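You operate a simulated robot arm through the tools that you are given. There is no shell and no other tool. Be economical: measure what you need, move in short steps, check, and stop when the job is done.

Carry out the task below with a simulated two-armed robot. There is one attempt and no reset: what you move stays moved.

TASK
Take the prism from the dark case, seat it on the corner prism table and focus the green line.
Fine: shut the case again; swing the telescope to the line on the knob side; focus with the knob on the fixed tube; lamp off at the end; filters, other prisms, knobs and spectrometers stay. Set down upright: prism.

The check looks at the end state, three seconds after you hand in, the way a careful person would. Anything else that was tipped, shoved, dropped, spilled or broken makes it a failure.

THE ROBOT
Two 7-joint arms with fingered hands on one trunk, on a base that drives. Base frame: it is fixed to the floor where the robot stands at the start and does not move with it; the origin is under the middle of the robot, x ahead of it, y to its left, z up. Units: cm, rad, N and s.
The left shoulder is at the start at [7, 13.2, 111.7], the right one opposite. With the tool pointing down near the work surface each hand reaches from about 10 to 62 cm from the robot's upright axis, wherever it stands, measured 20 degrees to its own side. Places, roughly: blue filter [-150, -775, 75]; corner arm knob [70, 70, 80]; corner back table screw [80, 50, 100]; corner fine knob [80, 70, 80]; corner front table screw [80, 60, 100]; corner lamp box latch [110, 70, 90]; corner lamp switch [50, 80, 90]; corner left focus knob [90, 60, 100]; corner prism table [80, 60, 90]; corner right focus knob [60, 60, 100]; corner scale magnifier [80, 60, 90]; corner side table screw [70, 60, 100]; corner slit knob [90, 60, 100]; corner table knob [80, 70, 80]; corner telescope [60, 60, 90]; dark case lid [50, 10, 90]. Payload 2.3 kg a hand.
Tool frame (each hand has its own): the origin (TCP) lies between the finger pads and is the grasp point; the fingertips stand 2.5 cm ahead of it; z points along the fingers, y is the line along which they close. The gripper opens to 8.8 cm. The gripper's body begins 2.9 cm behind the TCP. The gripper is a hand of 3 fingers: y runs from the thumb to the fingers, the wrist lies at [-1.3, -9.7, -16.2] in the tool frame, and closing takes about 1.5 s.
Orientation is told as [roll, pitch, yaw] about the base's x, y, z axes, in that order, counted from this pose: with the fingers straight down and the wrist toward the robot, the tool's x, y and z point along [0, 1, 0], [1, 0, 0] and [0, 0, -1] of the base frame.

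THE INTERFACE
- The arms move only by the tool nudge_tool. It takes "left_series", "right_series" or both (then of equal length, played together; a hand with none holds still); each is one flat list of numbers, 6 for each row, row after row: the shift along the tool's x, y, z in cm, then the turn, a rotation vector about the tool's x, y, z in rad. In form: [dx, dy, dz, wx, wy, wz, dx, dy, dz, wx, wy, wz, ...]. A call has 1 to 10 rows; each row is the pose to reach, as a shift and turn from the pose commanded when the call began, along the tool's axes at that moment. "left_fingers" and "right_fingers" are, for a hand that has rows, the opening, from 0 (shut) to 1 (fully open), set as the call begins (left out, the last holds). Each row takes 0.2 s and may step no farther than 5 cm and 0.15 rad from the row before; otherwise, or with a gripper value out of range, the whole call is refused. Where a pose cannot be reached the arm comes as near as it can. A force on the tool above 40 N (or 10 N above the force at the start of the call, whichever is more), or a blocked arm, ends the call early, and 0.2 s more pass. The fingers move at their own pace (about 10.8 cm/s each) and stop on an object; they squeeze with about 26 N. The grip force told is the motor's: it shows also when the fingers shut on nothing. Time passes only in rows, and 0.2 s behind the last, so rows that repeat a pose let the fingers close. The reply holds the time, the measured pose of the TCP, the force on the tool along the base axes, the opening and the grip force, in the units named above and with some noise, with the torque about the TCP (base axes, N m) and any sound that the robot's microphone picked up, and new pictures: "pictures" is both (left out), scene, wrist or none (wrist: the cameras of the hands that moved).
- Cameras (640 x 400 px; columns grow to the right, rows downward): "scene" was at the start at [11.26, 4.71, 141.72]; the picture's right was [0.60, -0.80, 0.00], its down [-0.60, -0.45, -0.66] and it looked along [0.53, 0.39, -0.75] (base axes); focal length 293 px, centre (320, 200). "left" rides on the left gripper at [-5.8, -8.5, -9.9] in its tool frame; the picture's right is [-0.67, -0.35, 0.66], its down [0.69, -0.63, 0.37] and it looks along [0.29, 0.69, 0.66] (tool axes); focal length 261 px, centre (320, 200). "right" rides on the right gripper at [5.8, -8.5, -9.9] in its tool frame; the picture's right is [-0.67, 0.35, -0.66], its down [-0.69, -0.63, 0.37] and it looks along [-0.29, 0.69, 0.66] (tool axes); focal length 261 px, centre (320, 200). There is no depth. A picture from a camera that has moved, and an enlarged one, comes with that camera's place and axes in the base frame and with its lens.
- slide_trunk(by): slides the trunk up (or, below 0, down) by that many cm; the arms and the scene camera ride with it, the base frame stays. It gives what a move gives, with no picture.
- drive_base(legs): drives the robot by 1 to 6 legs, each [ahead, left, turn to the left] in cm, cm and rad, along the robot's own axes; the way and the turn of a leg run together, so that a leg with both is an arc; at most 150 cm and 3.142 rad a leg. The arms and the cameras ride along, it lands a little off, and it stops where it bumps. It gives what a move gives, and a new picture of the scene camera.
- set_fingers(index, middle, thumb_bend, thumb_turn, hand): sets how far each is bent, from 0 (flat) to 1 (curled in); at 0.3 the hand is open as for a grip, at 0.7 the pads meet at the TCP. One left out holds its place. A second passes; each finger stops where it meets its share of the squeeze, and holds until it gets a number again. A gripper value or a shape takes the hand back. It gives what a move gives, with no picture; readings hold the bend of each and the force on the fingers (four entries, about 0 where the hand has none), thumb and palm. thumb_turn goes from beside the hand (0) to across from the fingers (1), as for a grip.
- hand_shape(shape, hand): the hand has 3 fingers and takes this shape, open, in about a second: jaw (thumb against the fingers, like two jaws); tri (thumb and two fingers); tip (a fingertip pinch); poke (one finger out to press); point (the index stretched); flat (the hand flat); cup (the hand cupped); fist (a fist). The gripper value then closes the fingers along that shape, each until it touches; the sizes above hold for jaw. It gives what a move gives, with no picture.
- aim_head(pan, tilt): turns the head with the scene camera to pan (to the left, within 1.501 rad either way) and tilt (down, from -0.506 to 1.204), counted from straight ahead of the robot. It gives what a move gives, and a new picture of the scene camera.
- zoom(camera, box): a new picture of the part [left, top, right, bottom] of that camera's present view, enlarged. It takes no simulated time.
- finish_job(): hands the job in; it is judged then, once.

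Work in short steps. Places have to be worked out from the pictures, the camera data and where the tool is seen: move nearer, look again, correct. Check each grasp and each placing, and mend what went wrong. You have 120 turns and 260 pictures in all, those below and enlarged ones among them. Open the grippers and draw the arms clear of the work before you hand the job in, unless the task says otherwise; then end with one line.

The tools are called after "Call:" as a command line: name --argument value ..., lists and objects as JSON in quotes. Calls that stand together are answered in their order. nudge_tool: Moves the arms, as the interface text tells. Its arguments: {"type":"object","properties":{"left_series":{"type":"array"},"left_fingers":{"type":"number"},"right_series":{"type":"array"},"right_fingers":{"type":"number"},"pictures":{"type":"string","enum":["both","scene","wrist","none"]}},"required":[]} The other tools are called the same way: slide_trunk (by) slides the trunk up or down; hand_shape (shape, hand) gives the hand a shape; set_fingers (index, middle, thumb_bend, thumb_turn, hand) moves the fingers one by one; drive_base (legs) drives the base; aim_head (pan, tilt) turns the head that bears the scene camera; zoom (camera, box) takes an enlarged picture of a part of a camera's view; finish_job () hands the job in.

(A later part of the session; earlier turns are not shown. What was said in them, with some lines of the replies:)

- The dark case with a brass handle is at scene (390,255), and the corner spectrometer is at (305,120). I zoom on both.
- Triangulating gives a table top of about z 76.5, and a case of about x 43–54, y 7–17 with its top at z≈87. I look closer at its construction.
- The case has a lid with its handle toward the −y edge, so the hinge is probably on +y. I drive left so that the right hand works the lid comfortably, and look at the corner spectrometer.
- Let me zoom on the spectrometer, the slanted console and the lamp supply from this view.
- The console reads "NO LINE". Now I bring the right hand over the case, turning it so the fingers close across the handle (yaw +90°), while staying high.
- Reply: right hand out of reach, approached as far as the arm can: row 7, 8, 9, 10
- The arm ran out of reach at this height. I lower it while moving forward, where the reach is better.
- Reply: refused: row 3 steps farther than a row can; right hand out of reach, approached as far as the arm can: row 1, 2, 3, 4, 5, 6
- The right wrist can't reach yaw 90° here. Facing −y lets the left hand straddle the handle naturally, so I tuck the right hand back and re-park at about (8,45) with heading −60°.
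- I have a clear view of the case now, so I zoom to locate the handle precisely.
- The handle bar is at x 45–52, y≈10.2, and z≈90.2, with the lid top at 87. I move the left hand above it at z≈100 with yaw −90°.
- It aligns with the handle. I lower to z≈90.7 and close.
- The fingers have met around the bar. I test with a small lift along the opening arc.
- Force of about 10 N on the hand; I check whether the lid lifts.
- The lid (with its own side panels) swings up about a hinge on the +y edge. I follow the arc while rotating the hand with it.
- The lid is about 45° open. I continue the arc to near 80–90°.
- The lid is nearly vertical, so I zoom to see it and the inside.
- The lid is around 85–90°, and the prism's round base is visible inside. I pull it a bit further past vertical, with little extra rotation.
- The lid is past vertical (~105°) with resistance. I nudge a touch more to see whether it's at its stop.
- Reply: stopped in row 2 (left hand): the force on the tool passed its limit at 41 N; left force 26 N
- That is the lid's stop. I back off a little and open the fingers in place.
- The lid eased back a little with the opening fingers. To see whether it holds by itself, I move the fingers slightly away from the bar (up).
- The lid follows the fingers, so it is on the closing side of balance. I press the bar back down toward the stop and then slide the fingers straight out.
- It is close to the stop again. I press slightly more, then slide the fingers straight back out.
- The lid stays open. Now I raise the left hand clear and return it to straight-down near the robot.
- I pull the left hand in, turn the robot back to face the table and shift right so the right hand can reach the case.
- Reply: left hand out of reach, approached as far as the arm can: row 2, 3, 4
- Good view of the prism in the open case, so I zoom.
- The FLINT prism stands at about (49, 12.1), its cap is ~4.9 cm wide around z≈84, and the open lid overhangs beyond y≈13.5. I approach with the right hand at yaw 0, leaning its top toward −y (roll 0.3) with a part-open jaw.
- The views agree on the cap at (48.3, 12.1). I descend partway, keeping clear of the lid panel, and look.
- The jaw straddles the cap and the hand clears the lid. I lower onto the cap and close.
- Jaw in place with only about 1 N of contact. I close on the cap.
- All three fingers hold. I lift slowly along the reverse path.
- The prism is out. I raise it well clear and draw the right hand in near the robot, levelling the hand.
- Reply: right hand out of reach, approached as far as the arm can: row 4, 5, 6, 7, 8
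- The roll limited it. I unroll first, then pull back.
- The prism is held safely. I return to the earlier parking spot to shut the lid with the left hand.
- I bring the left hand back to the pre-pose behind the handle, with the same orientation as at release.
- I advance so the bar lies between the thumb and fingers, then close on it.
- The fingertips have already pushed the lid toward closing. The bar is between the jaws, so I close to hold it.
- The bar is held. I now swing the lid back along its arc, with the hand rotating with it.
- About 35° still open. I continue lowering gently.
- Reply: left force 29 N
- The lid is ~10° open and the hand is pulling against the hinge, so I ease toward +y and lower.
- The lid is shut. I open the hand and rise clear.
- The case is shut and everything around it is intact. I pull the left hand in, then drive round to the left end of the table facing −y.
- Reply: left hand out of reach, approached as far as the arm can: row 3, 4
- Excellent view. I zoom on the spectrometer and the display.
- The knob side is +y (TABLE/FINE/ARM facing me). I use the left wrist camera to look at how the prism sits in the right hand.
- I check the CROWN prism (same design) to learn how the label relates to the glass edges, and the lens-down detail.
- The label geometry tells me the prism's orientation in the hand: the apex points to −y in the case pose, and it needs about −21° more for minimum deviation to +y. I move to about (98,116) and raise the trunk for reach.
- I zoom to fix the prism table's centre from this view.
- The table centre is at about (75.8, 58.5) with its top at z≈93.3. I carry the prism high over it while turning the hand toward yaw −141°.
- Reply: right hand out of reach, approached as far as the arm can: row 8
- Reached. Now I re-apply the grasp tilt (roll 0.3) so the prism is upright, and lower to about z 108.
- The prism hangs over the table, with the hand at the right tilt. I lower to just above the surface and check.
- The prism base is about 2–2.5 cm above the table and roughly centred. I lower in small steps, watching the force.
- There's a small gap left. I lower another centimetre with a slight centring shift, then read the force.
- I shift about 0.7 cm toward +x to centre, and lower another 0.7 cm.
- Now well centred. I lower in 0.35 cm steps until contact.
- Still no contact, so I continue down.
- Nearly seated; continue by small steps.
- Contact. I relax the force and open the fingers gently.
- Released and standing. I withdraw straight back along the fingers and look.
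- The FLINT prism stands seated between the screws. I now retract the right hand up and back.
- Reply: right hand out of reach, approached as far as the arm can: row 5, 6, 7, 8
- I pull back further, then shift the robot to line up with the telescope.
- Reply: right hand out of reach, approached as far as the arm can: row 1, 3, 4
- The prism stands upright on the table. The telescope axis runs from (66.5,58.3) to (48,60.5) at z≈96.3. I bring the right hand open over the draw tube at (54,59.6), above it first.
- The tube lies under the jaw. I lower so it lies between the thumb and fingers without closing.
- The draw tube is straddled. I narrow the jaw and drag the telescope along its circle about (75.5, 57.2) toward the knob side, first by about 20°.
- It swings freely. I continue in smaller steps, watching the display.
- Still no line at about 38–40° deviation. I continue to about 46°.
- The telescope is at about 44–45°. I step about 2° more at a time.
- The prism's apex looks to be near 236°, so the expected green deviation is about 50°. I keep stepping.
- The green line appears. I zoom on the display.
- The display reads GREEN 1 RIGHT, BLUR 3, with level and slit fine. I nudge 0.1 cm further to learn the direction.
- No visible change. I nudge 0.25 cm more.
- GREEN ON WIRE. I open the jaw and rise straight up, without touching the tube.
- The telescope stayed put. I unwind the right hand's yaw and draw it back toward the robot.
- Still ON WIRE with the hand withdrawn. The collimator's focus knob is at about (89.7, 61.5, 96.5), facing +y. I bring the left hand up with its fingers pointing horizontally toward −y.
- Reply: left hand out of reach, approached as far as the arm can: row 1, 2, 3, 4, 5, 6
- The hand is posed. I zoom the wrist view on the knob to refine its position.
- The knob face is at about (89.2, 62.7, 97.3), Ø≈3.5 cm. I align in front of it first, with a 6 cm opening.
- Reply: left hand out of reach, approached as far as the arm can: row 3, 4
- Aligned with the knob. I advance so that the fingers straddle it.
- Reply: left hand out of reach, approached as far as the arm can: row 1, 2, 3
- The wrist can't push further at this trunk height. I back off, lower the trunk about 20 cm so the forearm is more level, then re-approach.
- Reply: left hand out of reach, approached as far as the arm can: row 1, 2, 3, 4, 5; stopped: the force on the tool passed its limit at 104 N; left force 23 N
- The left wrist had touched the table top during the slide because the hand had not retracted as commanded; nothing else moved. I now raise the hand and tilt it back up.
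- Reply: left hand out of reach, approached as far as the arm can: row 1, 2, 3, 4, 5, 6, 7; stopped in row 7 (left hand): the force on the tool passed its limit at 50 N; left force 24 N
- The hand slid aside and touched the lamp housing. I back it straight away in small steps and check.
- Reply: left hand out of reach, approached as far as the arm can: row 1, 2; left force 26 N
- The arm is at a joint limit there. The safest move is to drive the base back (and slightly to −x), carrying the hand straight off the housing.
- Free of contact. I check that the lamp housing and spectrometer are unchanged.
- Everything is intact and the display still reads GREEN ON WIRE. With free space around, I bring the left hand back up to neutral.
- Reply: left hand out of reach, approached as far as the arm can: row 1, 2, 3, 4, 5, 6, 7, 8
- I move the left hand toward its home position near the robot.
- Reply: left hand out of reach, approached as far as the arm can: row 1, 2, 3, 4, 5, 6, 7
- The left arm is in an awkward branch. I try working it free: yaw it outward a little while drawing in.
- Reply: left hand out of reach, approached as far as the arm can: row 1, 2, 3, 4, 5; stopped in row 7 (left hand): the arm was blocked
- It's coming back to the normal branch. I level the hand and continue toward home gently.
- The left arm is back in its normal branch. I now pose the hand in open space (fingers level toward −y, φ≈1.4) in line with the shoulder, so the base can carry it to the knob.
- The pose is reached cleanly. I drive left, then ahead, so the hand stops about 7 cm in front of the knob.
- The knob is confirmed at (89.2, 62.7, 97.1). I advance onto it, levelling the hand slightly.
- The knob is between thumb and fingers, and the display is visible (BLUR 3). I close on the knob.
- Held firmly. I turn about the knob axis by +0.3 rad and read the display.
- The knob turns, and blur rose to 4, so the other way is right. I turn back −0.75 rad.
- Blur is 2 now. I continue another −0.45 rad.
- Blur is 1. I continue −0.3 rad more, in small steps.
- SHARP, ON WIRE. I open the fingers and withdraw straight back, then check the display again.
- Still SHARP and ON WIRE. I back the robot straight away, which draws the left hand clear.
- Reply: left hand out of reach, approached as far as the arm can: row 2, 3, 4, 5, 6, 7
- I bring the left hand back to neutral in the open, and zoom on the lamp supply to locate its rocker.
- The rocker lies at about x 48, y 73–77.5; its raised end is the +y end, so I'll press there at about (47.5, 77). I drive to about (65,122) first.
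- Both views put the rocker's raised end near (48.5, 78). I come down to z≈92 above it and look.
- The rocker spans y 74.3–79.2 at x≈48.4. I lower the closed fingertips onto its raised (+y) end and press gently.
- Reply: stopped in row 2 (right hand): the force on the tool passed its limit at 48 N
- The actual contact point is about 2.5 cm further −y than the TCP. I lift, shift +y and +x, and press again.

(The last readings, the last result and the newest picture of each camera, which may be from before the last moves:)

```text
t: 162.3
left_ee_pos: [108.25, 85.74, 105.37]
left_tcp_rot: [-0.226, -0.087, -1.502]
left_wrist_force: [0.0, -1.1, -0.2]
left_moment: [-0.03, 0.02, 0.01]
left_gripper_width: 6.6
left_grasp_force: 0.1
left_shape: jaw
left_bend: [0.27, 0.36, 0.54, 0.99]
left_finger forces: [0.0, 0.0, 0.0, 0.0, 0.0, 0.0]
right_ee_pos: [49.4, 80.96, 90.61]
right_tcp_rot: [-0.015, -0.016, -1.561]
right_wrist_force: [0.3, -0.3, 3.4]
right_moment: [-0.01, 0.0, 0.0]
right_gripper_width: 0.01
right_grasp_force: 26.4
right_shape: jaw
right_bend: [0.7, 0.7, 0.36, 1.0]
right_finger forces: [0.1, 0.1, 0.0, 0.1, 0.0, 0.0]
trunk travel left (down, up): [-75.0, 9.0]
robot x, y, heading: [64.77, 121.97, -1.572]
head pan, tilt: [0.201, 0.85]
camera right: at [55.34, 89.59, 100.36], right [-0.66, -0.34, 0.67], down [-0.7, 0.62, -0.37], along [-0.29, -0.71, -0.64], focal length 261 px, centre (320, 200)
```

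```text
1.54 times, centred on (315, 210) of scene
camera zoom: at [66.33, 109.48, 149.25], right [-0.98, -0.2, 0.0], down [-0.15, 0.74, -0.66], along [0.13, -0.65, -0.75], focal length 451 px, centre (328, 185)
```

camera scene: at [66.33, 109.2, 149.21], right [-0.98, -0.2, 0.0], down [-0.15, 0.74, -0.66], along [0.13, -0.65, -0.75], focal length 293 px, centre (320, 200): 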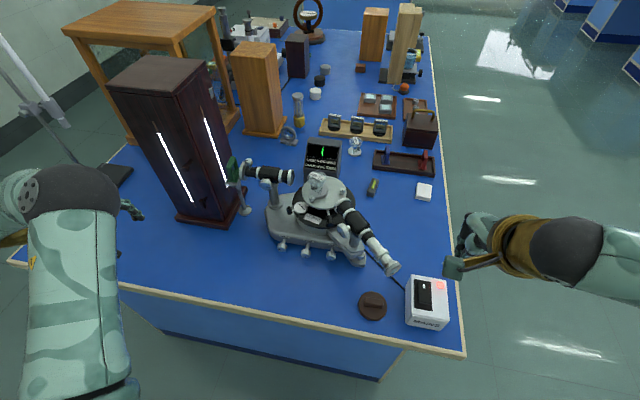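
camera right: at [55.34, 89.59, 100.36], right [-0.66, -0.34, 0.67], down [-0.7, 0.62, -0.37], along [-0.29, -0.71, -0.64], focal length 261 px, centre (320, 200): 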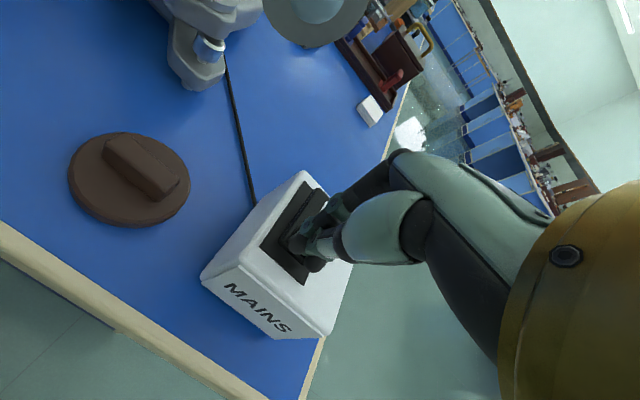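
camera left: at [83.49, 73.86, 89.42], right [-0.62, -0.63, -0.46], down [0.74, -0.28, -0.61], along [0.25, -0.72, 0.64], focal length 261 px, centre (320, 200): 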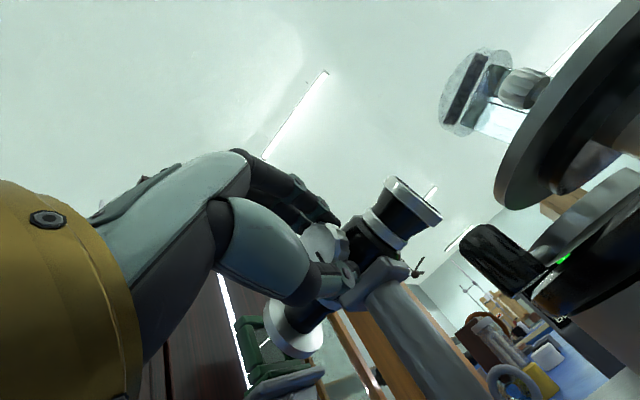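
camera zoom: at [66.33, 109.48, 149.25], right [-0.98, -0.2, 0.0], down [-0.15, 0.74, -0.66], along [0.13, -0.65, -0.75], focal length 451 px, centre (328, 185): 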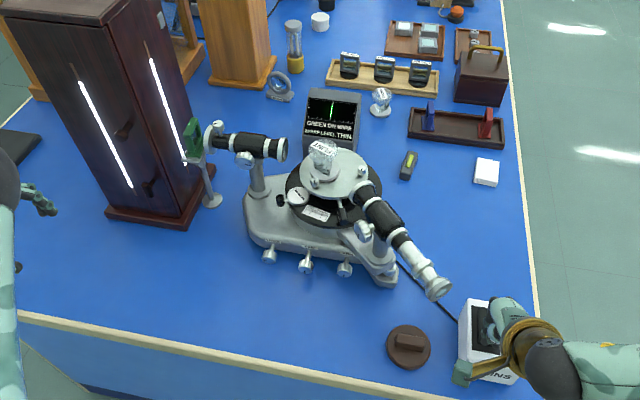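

The tip is now lightly on the near end and the lamp is still on. I press down further.

Call:
nudge_tool --right_series '[0, -0.3, 0.4, 0, 0, 0, 0, -0.3, 0.8, 0, 0, 0, 0, -0.3, 1.1, 0, 0, 0]' --pictures "none"

Call:
zoom --camera "scene" --box '[160, 80, 470, 340]'

```text
t: 162.9
left_ee_pos: [108.29, 86.15, 105.48]
left_tcp_rot: [-0.227, -0.089, -1.503]
left_wrist_force: [-0.1, 0.0, 0.7]
left_moment: [0.04, 0.04, 0.04]
left_gripper_width: 6.6
left_grasp_force: 0.0
left_shape: jaw
left_bend: [0.27, 0.36, 0.54, 0.99]
left_finger forces: [0.0, 0.0, 0.1, 0.0, 0.0, 0.1]
right_ee_pos: [49.63, 81.18, 90.49]
right_tcp_rot: [-0.014, -0.036, -1.561]
right_wrist_force: [-0.2, 4.5, 20.3]
right_moment: [0.08, -0.01, 0.02]
right_gripper_width: 0.03
right_grasp_force: 25.6
right_shape: jaw
right_bend: [0.7, 0.7, 0.36, 1.0]
right_finger forces: [0.0, 0.0, 0.1, 0.0, 47.3, 0.2]
trunk travel left (down, up): [-75.0, 9.0]
robot x, y, heading: [64.74, 122.31, -1.572]
head pan, tilt: [0.201, 0.85]
stopped in row 2 (right hand): the force on the tool passed its limit at 45 N (the readings are from after the stop); the commanded pose is now the measured one
```

```text
1.54 times, centred on (315, 210) of scene
camera zoom: at [66.36, 110.06, 149.29], right [-0.98, -0.2, 0.0], down [-0.15, 0.73, -0.66], along [0.13, -0.65, -0.75], focal length 451 px, centre (328, 185)
```

zoom: 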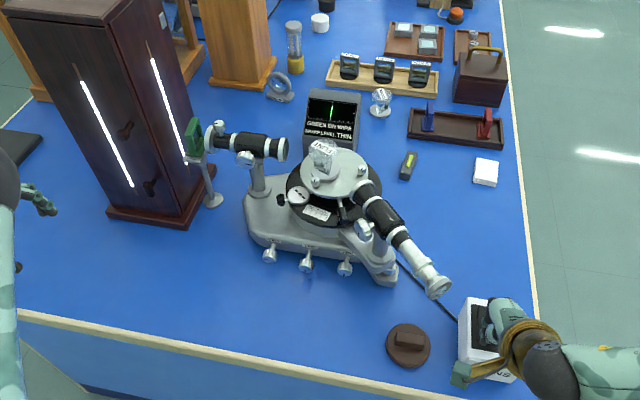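

The thumb is pressing on the box top instead. I lift, form a poking finger, and look at where its tip is.

Call:
nudge_tool --right_series '[0, 0, -2.5, 0, 0, 0, 0, 0, -5, 0, 0, 0]' --pictures "none"

Call:
hand_shape --shape "poke" --hand "right"

Call:
zoom --camera "right" --box '[140, 120, 400, 340]'

Call:
zoom --camera "scene" --box '[360, 230, 480, 350]'

```text
t: 163.5
left_ee_pos: [108.35, 85.8, 105.43]
left_tcp_rot: [-0.225, -0.088, -1.499]
left_wrist_force: [0.2, -0.4, 0.0]
left_moment: [0.02, 0.0, 0.0]
left_gripper_width: 6.59
left_grasp_force: 0.2
left_shape: jaw
left_bend: [0.27, 0.36, 0.54, 0.99]
left_finger forces: [0.0, 0.0, 0.0, 0.0, 0.1, 0.0]
right_ee_pos: [49.69, 81.11, 95.29]
right_tcp_rot: [-0.015, -0.028, -1.562]
right_wrist_force: [-0.3, -0.2, 0.2]
right_moment: [0.0, 0.0, -0.01]
right_gripper_width: 0.0
right_grasp_force: 26.0
right_shape: jaw
right_bend: [0.7, 0.7, 0.36, 1.0]
right_finger forces: [0.0, 0.0, 0.1, 0.0, 0.0, 0.1]
trunk travel left (down, up): [-75.0, 9.0]
robot x, y, heading: [64.89, 121.95, -1.57]
head pan, tilt: [0.201, 0.85]
```

```text
t: 164.4
left_ee_pos: [108.26, 85.51, 105.27]
left_tcp_rot: [-0.225, -0.083, -1.501]
left_wrist_force: [0.7, -1.4, -0.1]
left_moment: [0.02, -0.03, 0.0]
left_gripper_width: 6.59
left_grasp_force: 0.2
left_shape: jaw
left_bend: [0.27, 0.36, 0.54, 0.99]
left_finger forces: [0.0, 0.1, 0.0, 0.1, 0.0, 0.0]
right_ee_pos: [49.54, 80.93, 95.09]
right_tcp_rot: [-0.013, -0.027, -1.561]
right_wrist_force: [-0.9, -0.7, -0.1]
right_moment: [0.02, -0.02, 0.02]
right_gripper_width: 0.0
right_grasp_force: 0.0
right_shape: poke
right_bend: [0.7, 0.71, 0.99, 1.0]
right_finger forces: [0.0, 0.0, 0.0, 0.0, 0.0, 0.1]
trunk travel left (down, up): [-75.0, 9.0]
robot x, y, heading: [65.13, 121.94, -1.574]
head pan, tilt: [0.201, 0.85]
```

```text
1.82 times, centred on (270, 230) of right
camera zoom: at [55.43, 89.63, 104.79], right [-0.66, -0.34, 0.67], down [-0.7, 0.61, -0.37], along [-0.29, -0.71, -0.64], focal length 474 px, centre (411, 146)
```

zoom: 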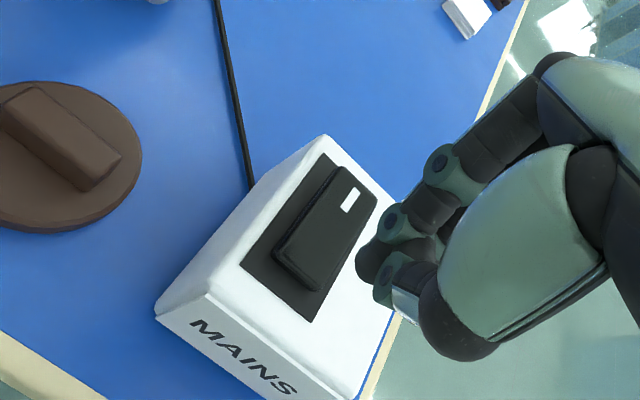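

```text
3.33 times, centred on (420, 290) of scene
camera zoom: at [66.28, 109.24, 149.22], right [-0.98, -0.2, 0.0], down [-0.15, 0.74, -0.66], along [0.13, -0.65, -0.75], focal length 977 px, centre (-13, -100)
```

zoom: 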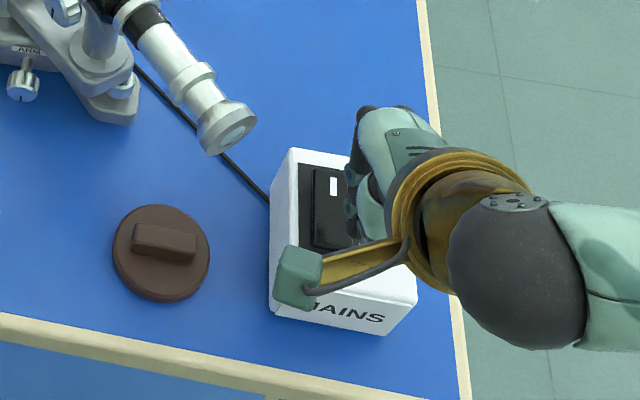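

The poke took a curled form. I set the fingers directly: index stretched, middle and thumb curled, and check where the tip is.

Call:
set_fingers --hand "right" --index 0.4 --middle 1 --thumb_bend 1

Call:
zoom --camera "right" --box '[140, 120, 400, 340]'

Call:
zoom --camera "scene" --box '[360, 230, 480, 350]'

```text
t: 165.4
left_ee_pos: [108.36, 85.56, 105.42]
left_tcp_rot: [-0.225, -0.085, -1.501]
left_wrist_force: [-0.3, -0.2, 0.1]
left_moment: [0.05, 0.01, -0.01]
left_gripper_width: 6.57
left_grasp_force: 0.0
left_shape: jaw
left_bend: [0.27, 0.36, 0.54, 0.99]
left_finger forces: [0.1, 0.1, 0.0, 0.1, 0.0, 0.0]
right_ee_pos: [49.57, 80.92, 94.99]
right_tcp_rot: [-0.014, -0.029, -1.56]
right_wrist_force: [1.1, 0.7, -0.1]
right_moment: [0.0, 0.02, -0.02]
right_gripper_width: 1.58
right_grasp_force: 0.1
right_shape: fingers
right_bend: [0.37, 1.0, 0.96, 1.0]
right_finger forces: [0.0, 0.1, 0.0, 0.1, 0.1, 0.0]
trunk travel left (down, up): [-75.0, 9.0]
robot x, y, heading: [64.75, 121.98, -1.572]
head pan, tilt: [0.201, 0.85]
```

```text
1.82 times, centred on (270, 230) of right
camera zoom: at [55.44, 89.66, 104.81], right [-0.66, -0.34, 0.67], down [-0.7, 0.61, -0.37], along [-0.29, -0.71, -0.64], focal length 474 px, centre (411, 146)
```

zoom: 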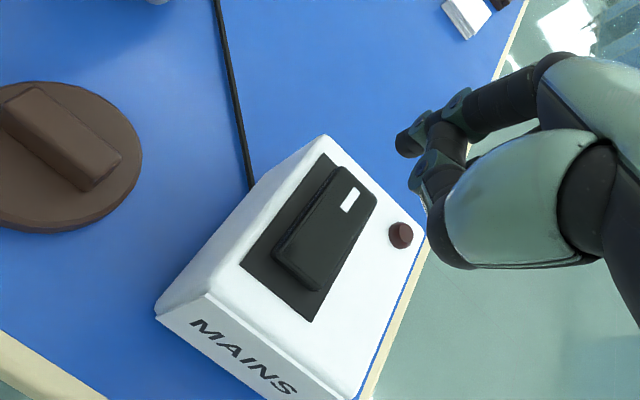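

```text
3.33 times, centred on (420, 290) of scene
camera zoom: at [66.28, 109.28, 149.22], right [-0.98, -0.2, 0.0], down [-0.15, 0.74, -0.66], along [0.13, -0.65, -0.75], focal length 977 px, centre (-13, -100)
```

zoom: 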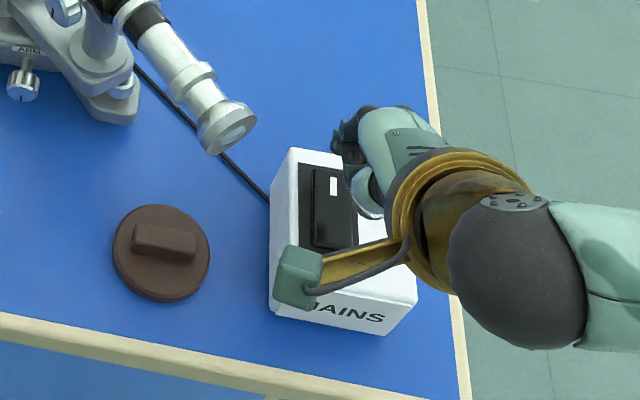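

The indicator on the box is now dark, so the press appears to have worked. I check the lamp and display.

Call:
zoom --camera "scene" --box '[100, 50, 400, 290]'

```text
1.67 times, centred on (250, 170) of scene
camera zoom: at [66.28, 109.28, 149.22], right [-0.98, -0.2, 0.0], down [-0.15, 0.74, -0.66], along [0.13, -0.65, -0.75], focal length 489 px, centre (437, 250)
```

zoom: 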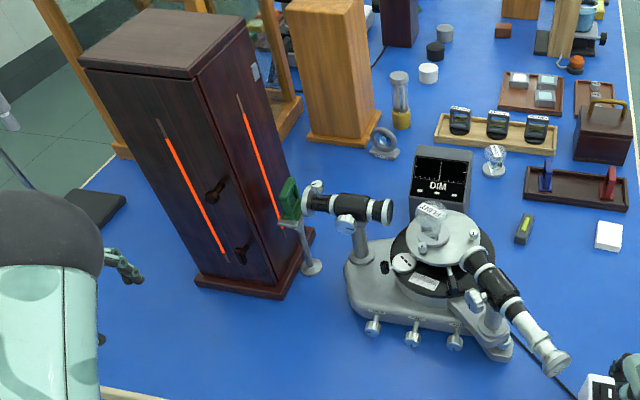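

The lamp is off (the tube is cooling and the display reads DIM). I raise the right hand, open it and draw back, then drive the robot clear.

Call:
nudge_tool --right_series '[-0.3, 0, -4, 0, 0, 0, -0.5, -1, -8, 0, 0, 0, -0.5, -4, -12, 0, 0, 0, 0, -8, -15, 0, 0, 0, 1, -12, -18, 0, 0, 0, 2, -16, -20, 0, 0, 0]' --right_fingers 1 --pictures "none"

Call:
drive_base --legs '[[-25, 0, 0]]'

Call:
aim_head --pan 0.0 --tilt 0.7

Call:
zoom --camera "scene" --box '[120, 50, 440, 300]'

```text
refused: row 4 steps farther than a row can; nothing moved
```

```text
t: 167.2
left_ee_pos: [108.22, 110.1, 105.23]
left_tcp_rot: [-0.225, -0.082, -1.503]
left_wrist_force: [0.2, 0.0, 0.2]
left_moment: [-0.03, 0.02, 0.0]
left_gripper_width: 6.58
left_grasp_force: 0.1
left_shape: jaw
left_bend: [0.27, 0.36, 0.54, 0.99]
left_finger forces: [0.0, 0.0, 0.0, 0.0, 0.0, 0.0]
right_ee_pos: [49.72, 105.52, 94.99]
right_tcp_rot: [-0.013, -0.025, -1.563]
right_wrist_force: [0.8, -1.1, 0.5]
right_moment: [-0.02, -0.02, 0.02]
right_gripper_width: 1.59
right_grasp_force: 0.0
right_shape: fingers
right_bend: [0.37, 1.0, 0.96, 1.0]
right_finger forces: [0.1, 0.0, 0.0, 0.0, 0.1, 0.0]
trunk travel left (down, up): [-75.0, 9.0]
robot x, y, heading: [65.06, 146.46, -1.578]
head pan, tilt: [0.201, 0.85]
camera scene: at [66.37, 133.67, 149.2], right [-0.98, -0.19, 0.0], down [-0.15, 0.74, -0.66], along [0.13, -0.65, -0.75], focal length 293 px, centre (320, 200)
```

scene: 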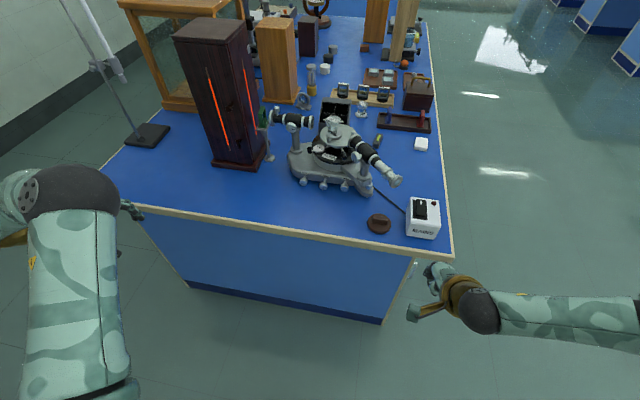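

```text
t: 167.9
left_ee_pos: [108.33, 110.27, 105.32]
left_tcp_rot: [-0.226, -0.085, -1.504]
left_wrist_force: [-0.1, 0.5, -0.4]
left_moment: [-0.01, 0.0, -0.03]
left_gripper_width: 6.59
left_grasp_force: 0.0
left_shape: jaw
left_bend: [0.27, 0.36, 0.54, 0.99]
left_finger forces: [0.1, 0.1, 0.0, 0.0, 0.0, 0.0]
right_ee_pos: [49.64, 105.59, 95.14]
right_tcp_rot: [-0.014, -0.028, -1.564]
right_wrist_force: [0.4, 0.6, -0.7]
right_moment: [0.0, -0.03, 0.01]
right_gripper_width: 1.62
right_grasp_force: 0.0
right_shape: fingers
right_bend: [0.37, 1.0, 0.96, 1.0]
right_finger forces: [0.0, 0.1, 0.0, 0.0, 0.0, 0.1]
trunk travel left (down, up): [-75.0, 9.0]
robot x, y, heading: [64.84, 147.09, -1.574]
head pan, tilt: [0.0, 0.7]
camera scene: at [64.82, 133.15, 150.45], right [-1.0, 0.0, 0.0], down [0.0, 0.64, -0.76], along [0.0, -0.76, -0.64], focal length 293 px, centre (320, 200)
```

scene: 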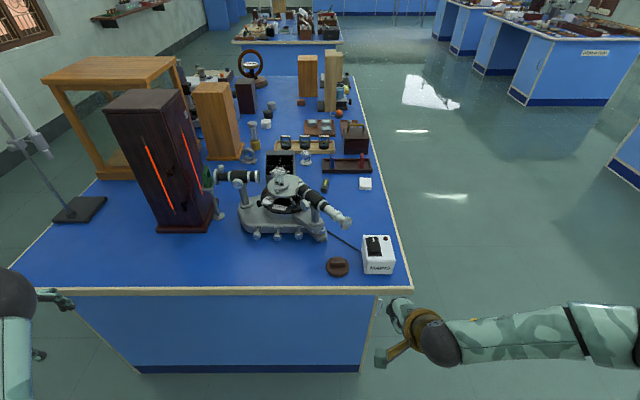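

```text
1.60 times, centred on (280, 175) of scene
camera zoom: at [64.82, 133.15, 150.45], right [-1.0, 0.0, 0.0], down [0.0, 0.64, -0.76], along [0.0, -0.76, -0.64], focal length 469 px, centre (384, 240)
```

zoom: 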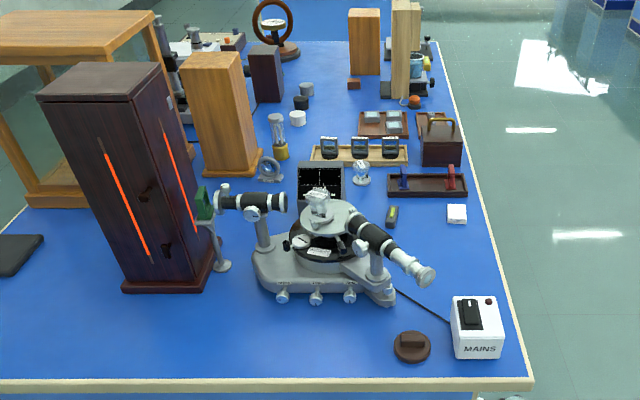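

Both hands are clear of the table and everything stands in place. I open both grippers and take a last look at the spectrometer.

Call:
nudge_tool --right_series '[0, 0, -3, 0, 0, 0, 0, 0, -6, 0, 0, 0, 0, 0, -6, 0, 0, 0, 0, 0, -6, 0, 0, 0]' --left_series '[0, 0, 0, 0, 0, 0, 0, 0, 0, 0, 0, 0, 0, 0, 0, 0, 0, 0, 0, 0, 0, 0, 0, 0]' --right_fingers 1 --left_fingers 1 --pictures "none"

Call:
zoom --camera "scene" --box '[190, 140, 410, 280]'

```text
t: 168.9
left_ee_pos: [108.27, 110.3, 105.39]
left_tcp_rot: [-0.226, -0.083, -1.502]
left_wrist_force: [-0.3, -0.1, 0.4]
left_moment: [-0.02, -0.01, 0.01]
left_gripper_width: 8.77
left_grasp_force: 0.0
left_shape: jaw
left_bend: [0.3, 0.3, 0.3, 0.98]
left_finger forces: [0.0, 0.0, 0.1, 0.0, 0.0, 0.0]
right_ee_pos: [49.77, 105.74, 101.12]
right_tcp_rot: [-0.014, -0.026, -1.564]
right_wrist_force: [-0.1, -0.1, 0.1]
right_moment: [0.04, 0.01, -0.03]
right_gripper_width: 0.0
right_grasp_force: 0.0
right_shape: poke
right_bend: [0.7, 0.7, 1.0, 1.0]
right_finger forces: [0.1, 0.0, 0.0, 0.1, 0.0, 0.1]
trunk travel left (down, up): [-75.0, 9.0]
robot x, y, heading: [64.9, 146.42, -1.577]
head pan, tilt: [0.0, 0.7]
```

```text
2.86 times, centred on (300, 210) of scene
camera zoom: at [64.8, 133.08, 150.45], right [-1.0, 0.01, 0.0], down [0.0, 0.64, -0.76], along [0.0, -0.76, -0.64], focal length 838 px, centre (377, 171)
```

zoom: 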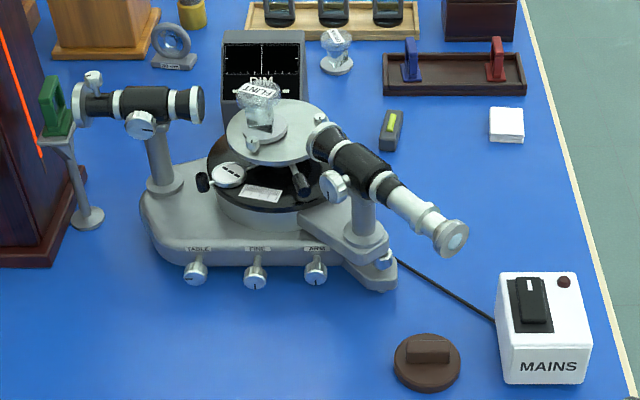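

Everything is in place; the right hand only needs to go back to its open jaw shape.

Call:
hand_shape --shape "jaw" --hand "right"

Call:
finish_job

```text
t: 169.8
left_ee_pos: [108.23, 110.18, 105.3]
left_tcp_rot: [-0.225, -0.085, -1.502]
left_wrist_force: [0.0, 0.4, -0.3]
left_moment: [0.01, -0.01, 0.0]
left_gripper_width: 8.74
left_grasp_force: 0.2
left_shape: jaw
left_bend: [0.3, 0.3, 0.3, 0.98]
left_finger forces: [0.0, 0.1, 0.0, 0.1, 0.0, 0.0]
right_ee_pos: [49.78, 105.71, 101.04]
right_tcp_rot: [-0.012, -0.028, -1.563]
right_wrist_force: [-0.5, 0.2, 0.5]
right_moment: [0.01, 0.02, -0.01]
right_gripper_width: 8.79
right_grasp_force: 0.0
right_shape: jaw
right_bend: [0.3, 0.3, 0.3, 0.98]
right_finger forces: [0.0, 0.1, 0.0, 0.1, 0.0, 0.0]
trunk travel left (down, up): [-75.0, 9.0]
robot x, y, heading: [65.09, 146.95, -1.572]
head pan, tilt: [0.0, 0.7]
```

```text
The job is handed in.
```

The FLINT prism stands upright on the corner prism table, about 1.7 cm off centre; the case is shut, the display read GREEN ON WIRE and SHARP on the knob side, the lamp is off and both arms are clear. The left hand bumped the table top and pressed on the lamp housing; I saw no damage, but couldn't confirm that the housing's latch hadn't turned.
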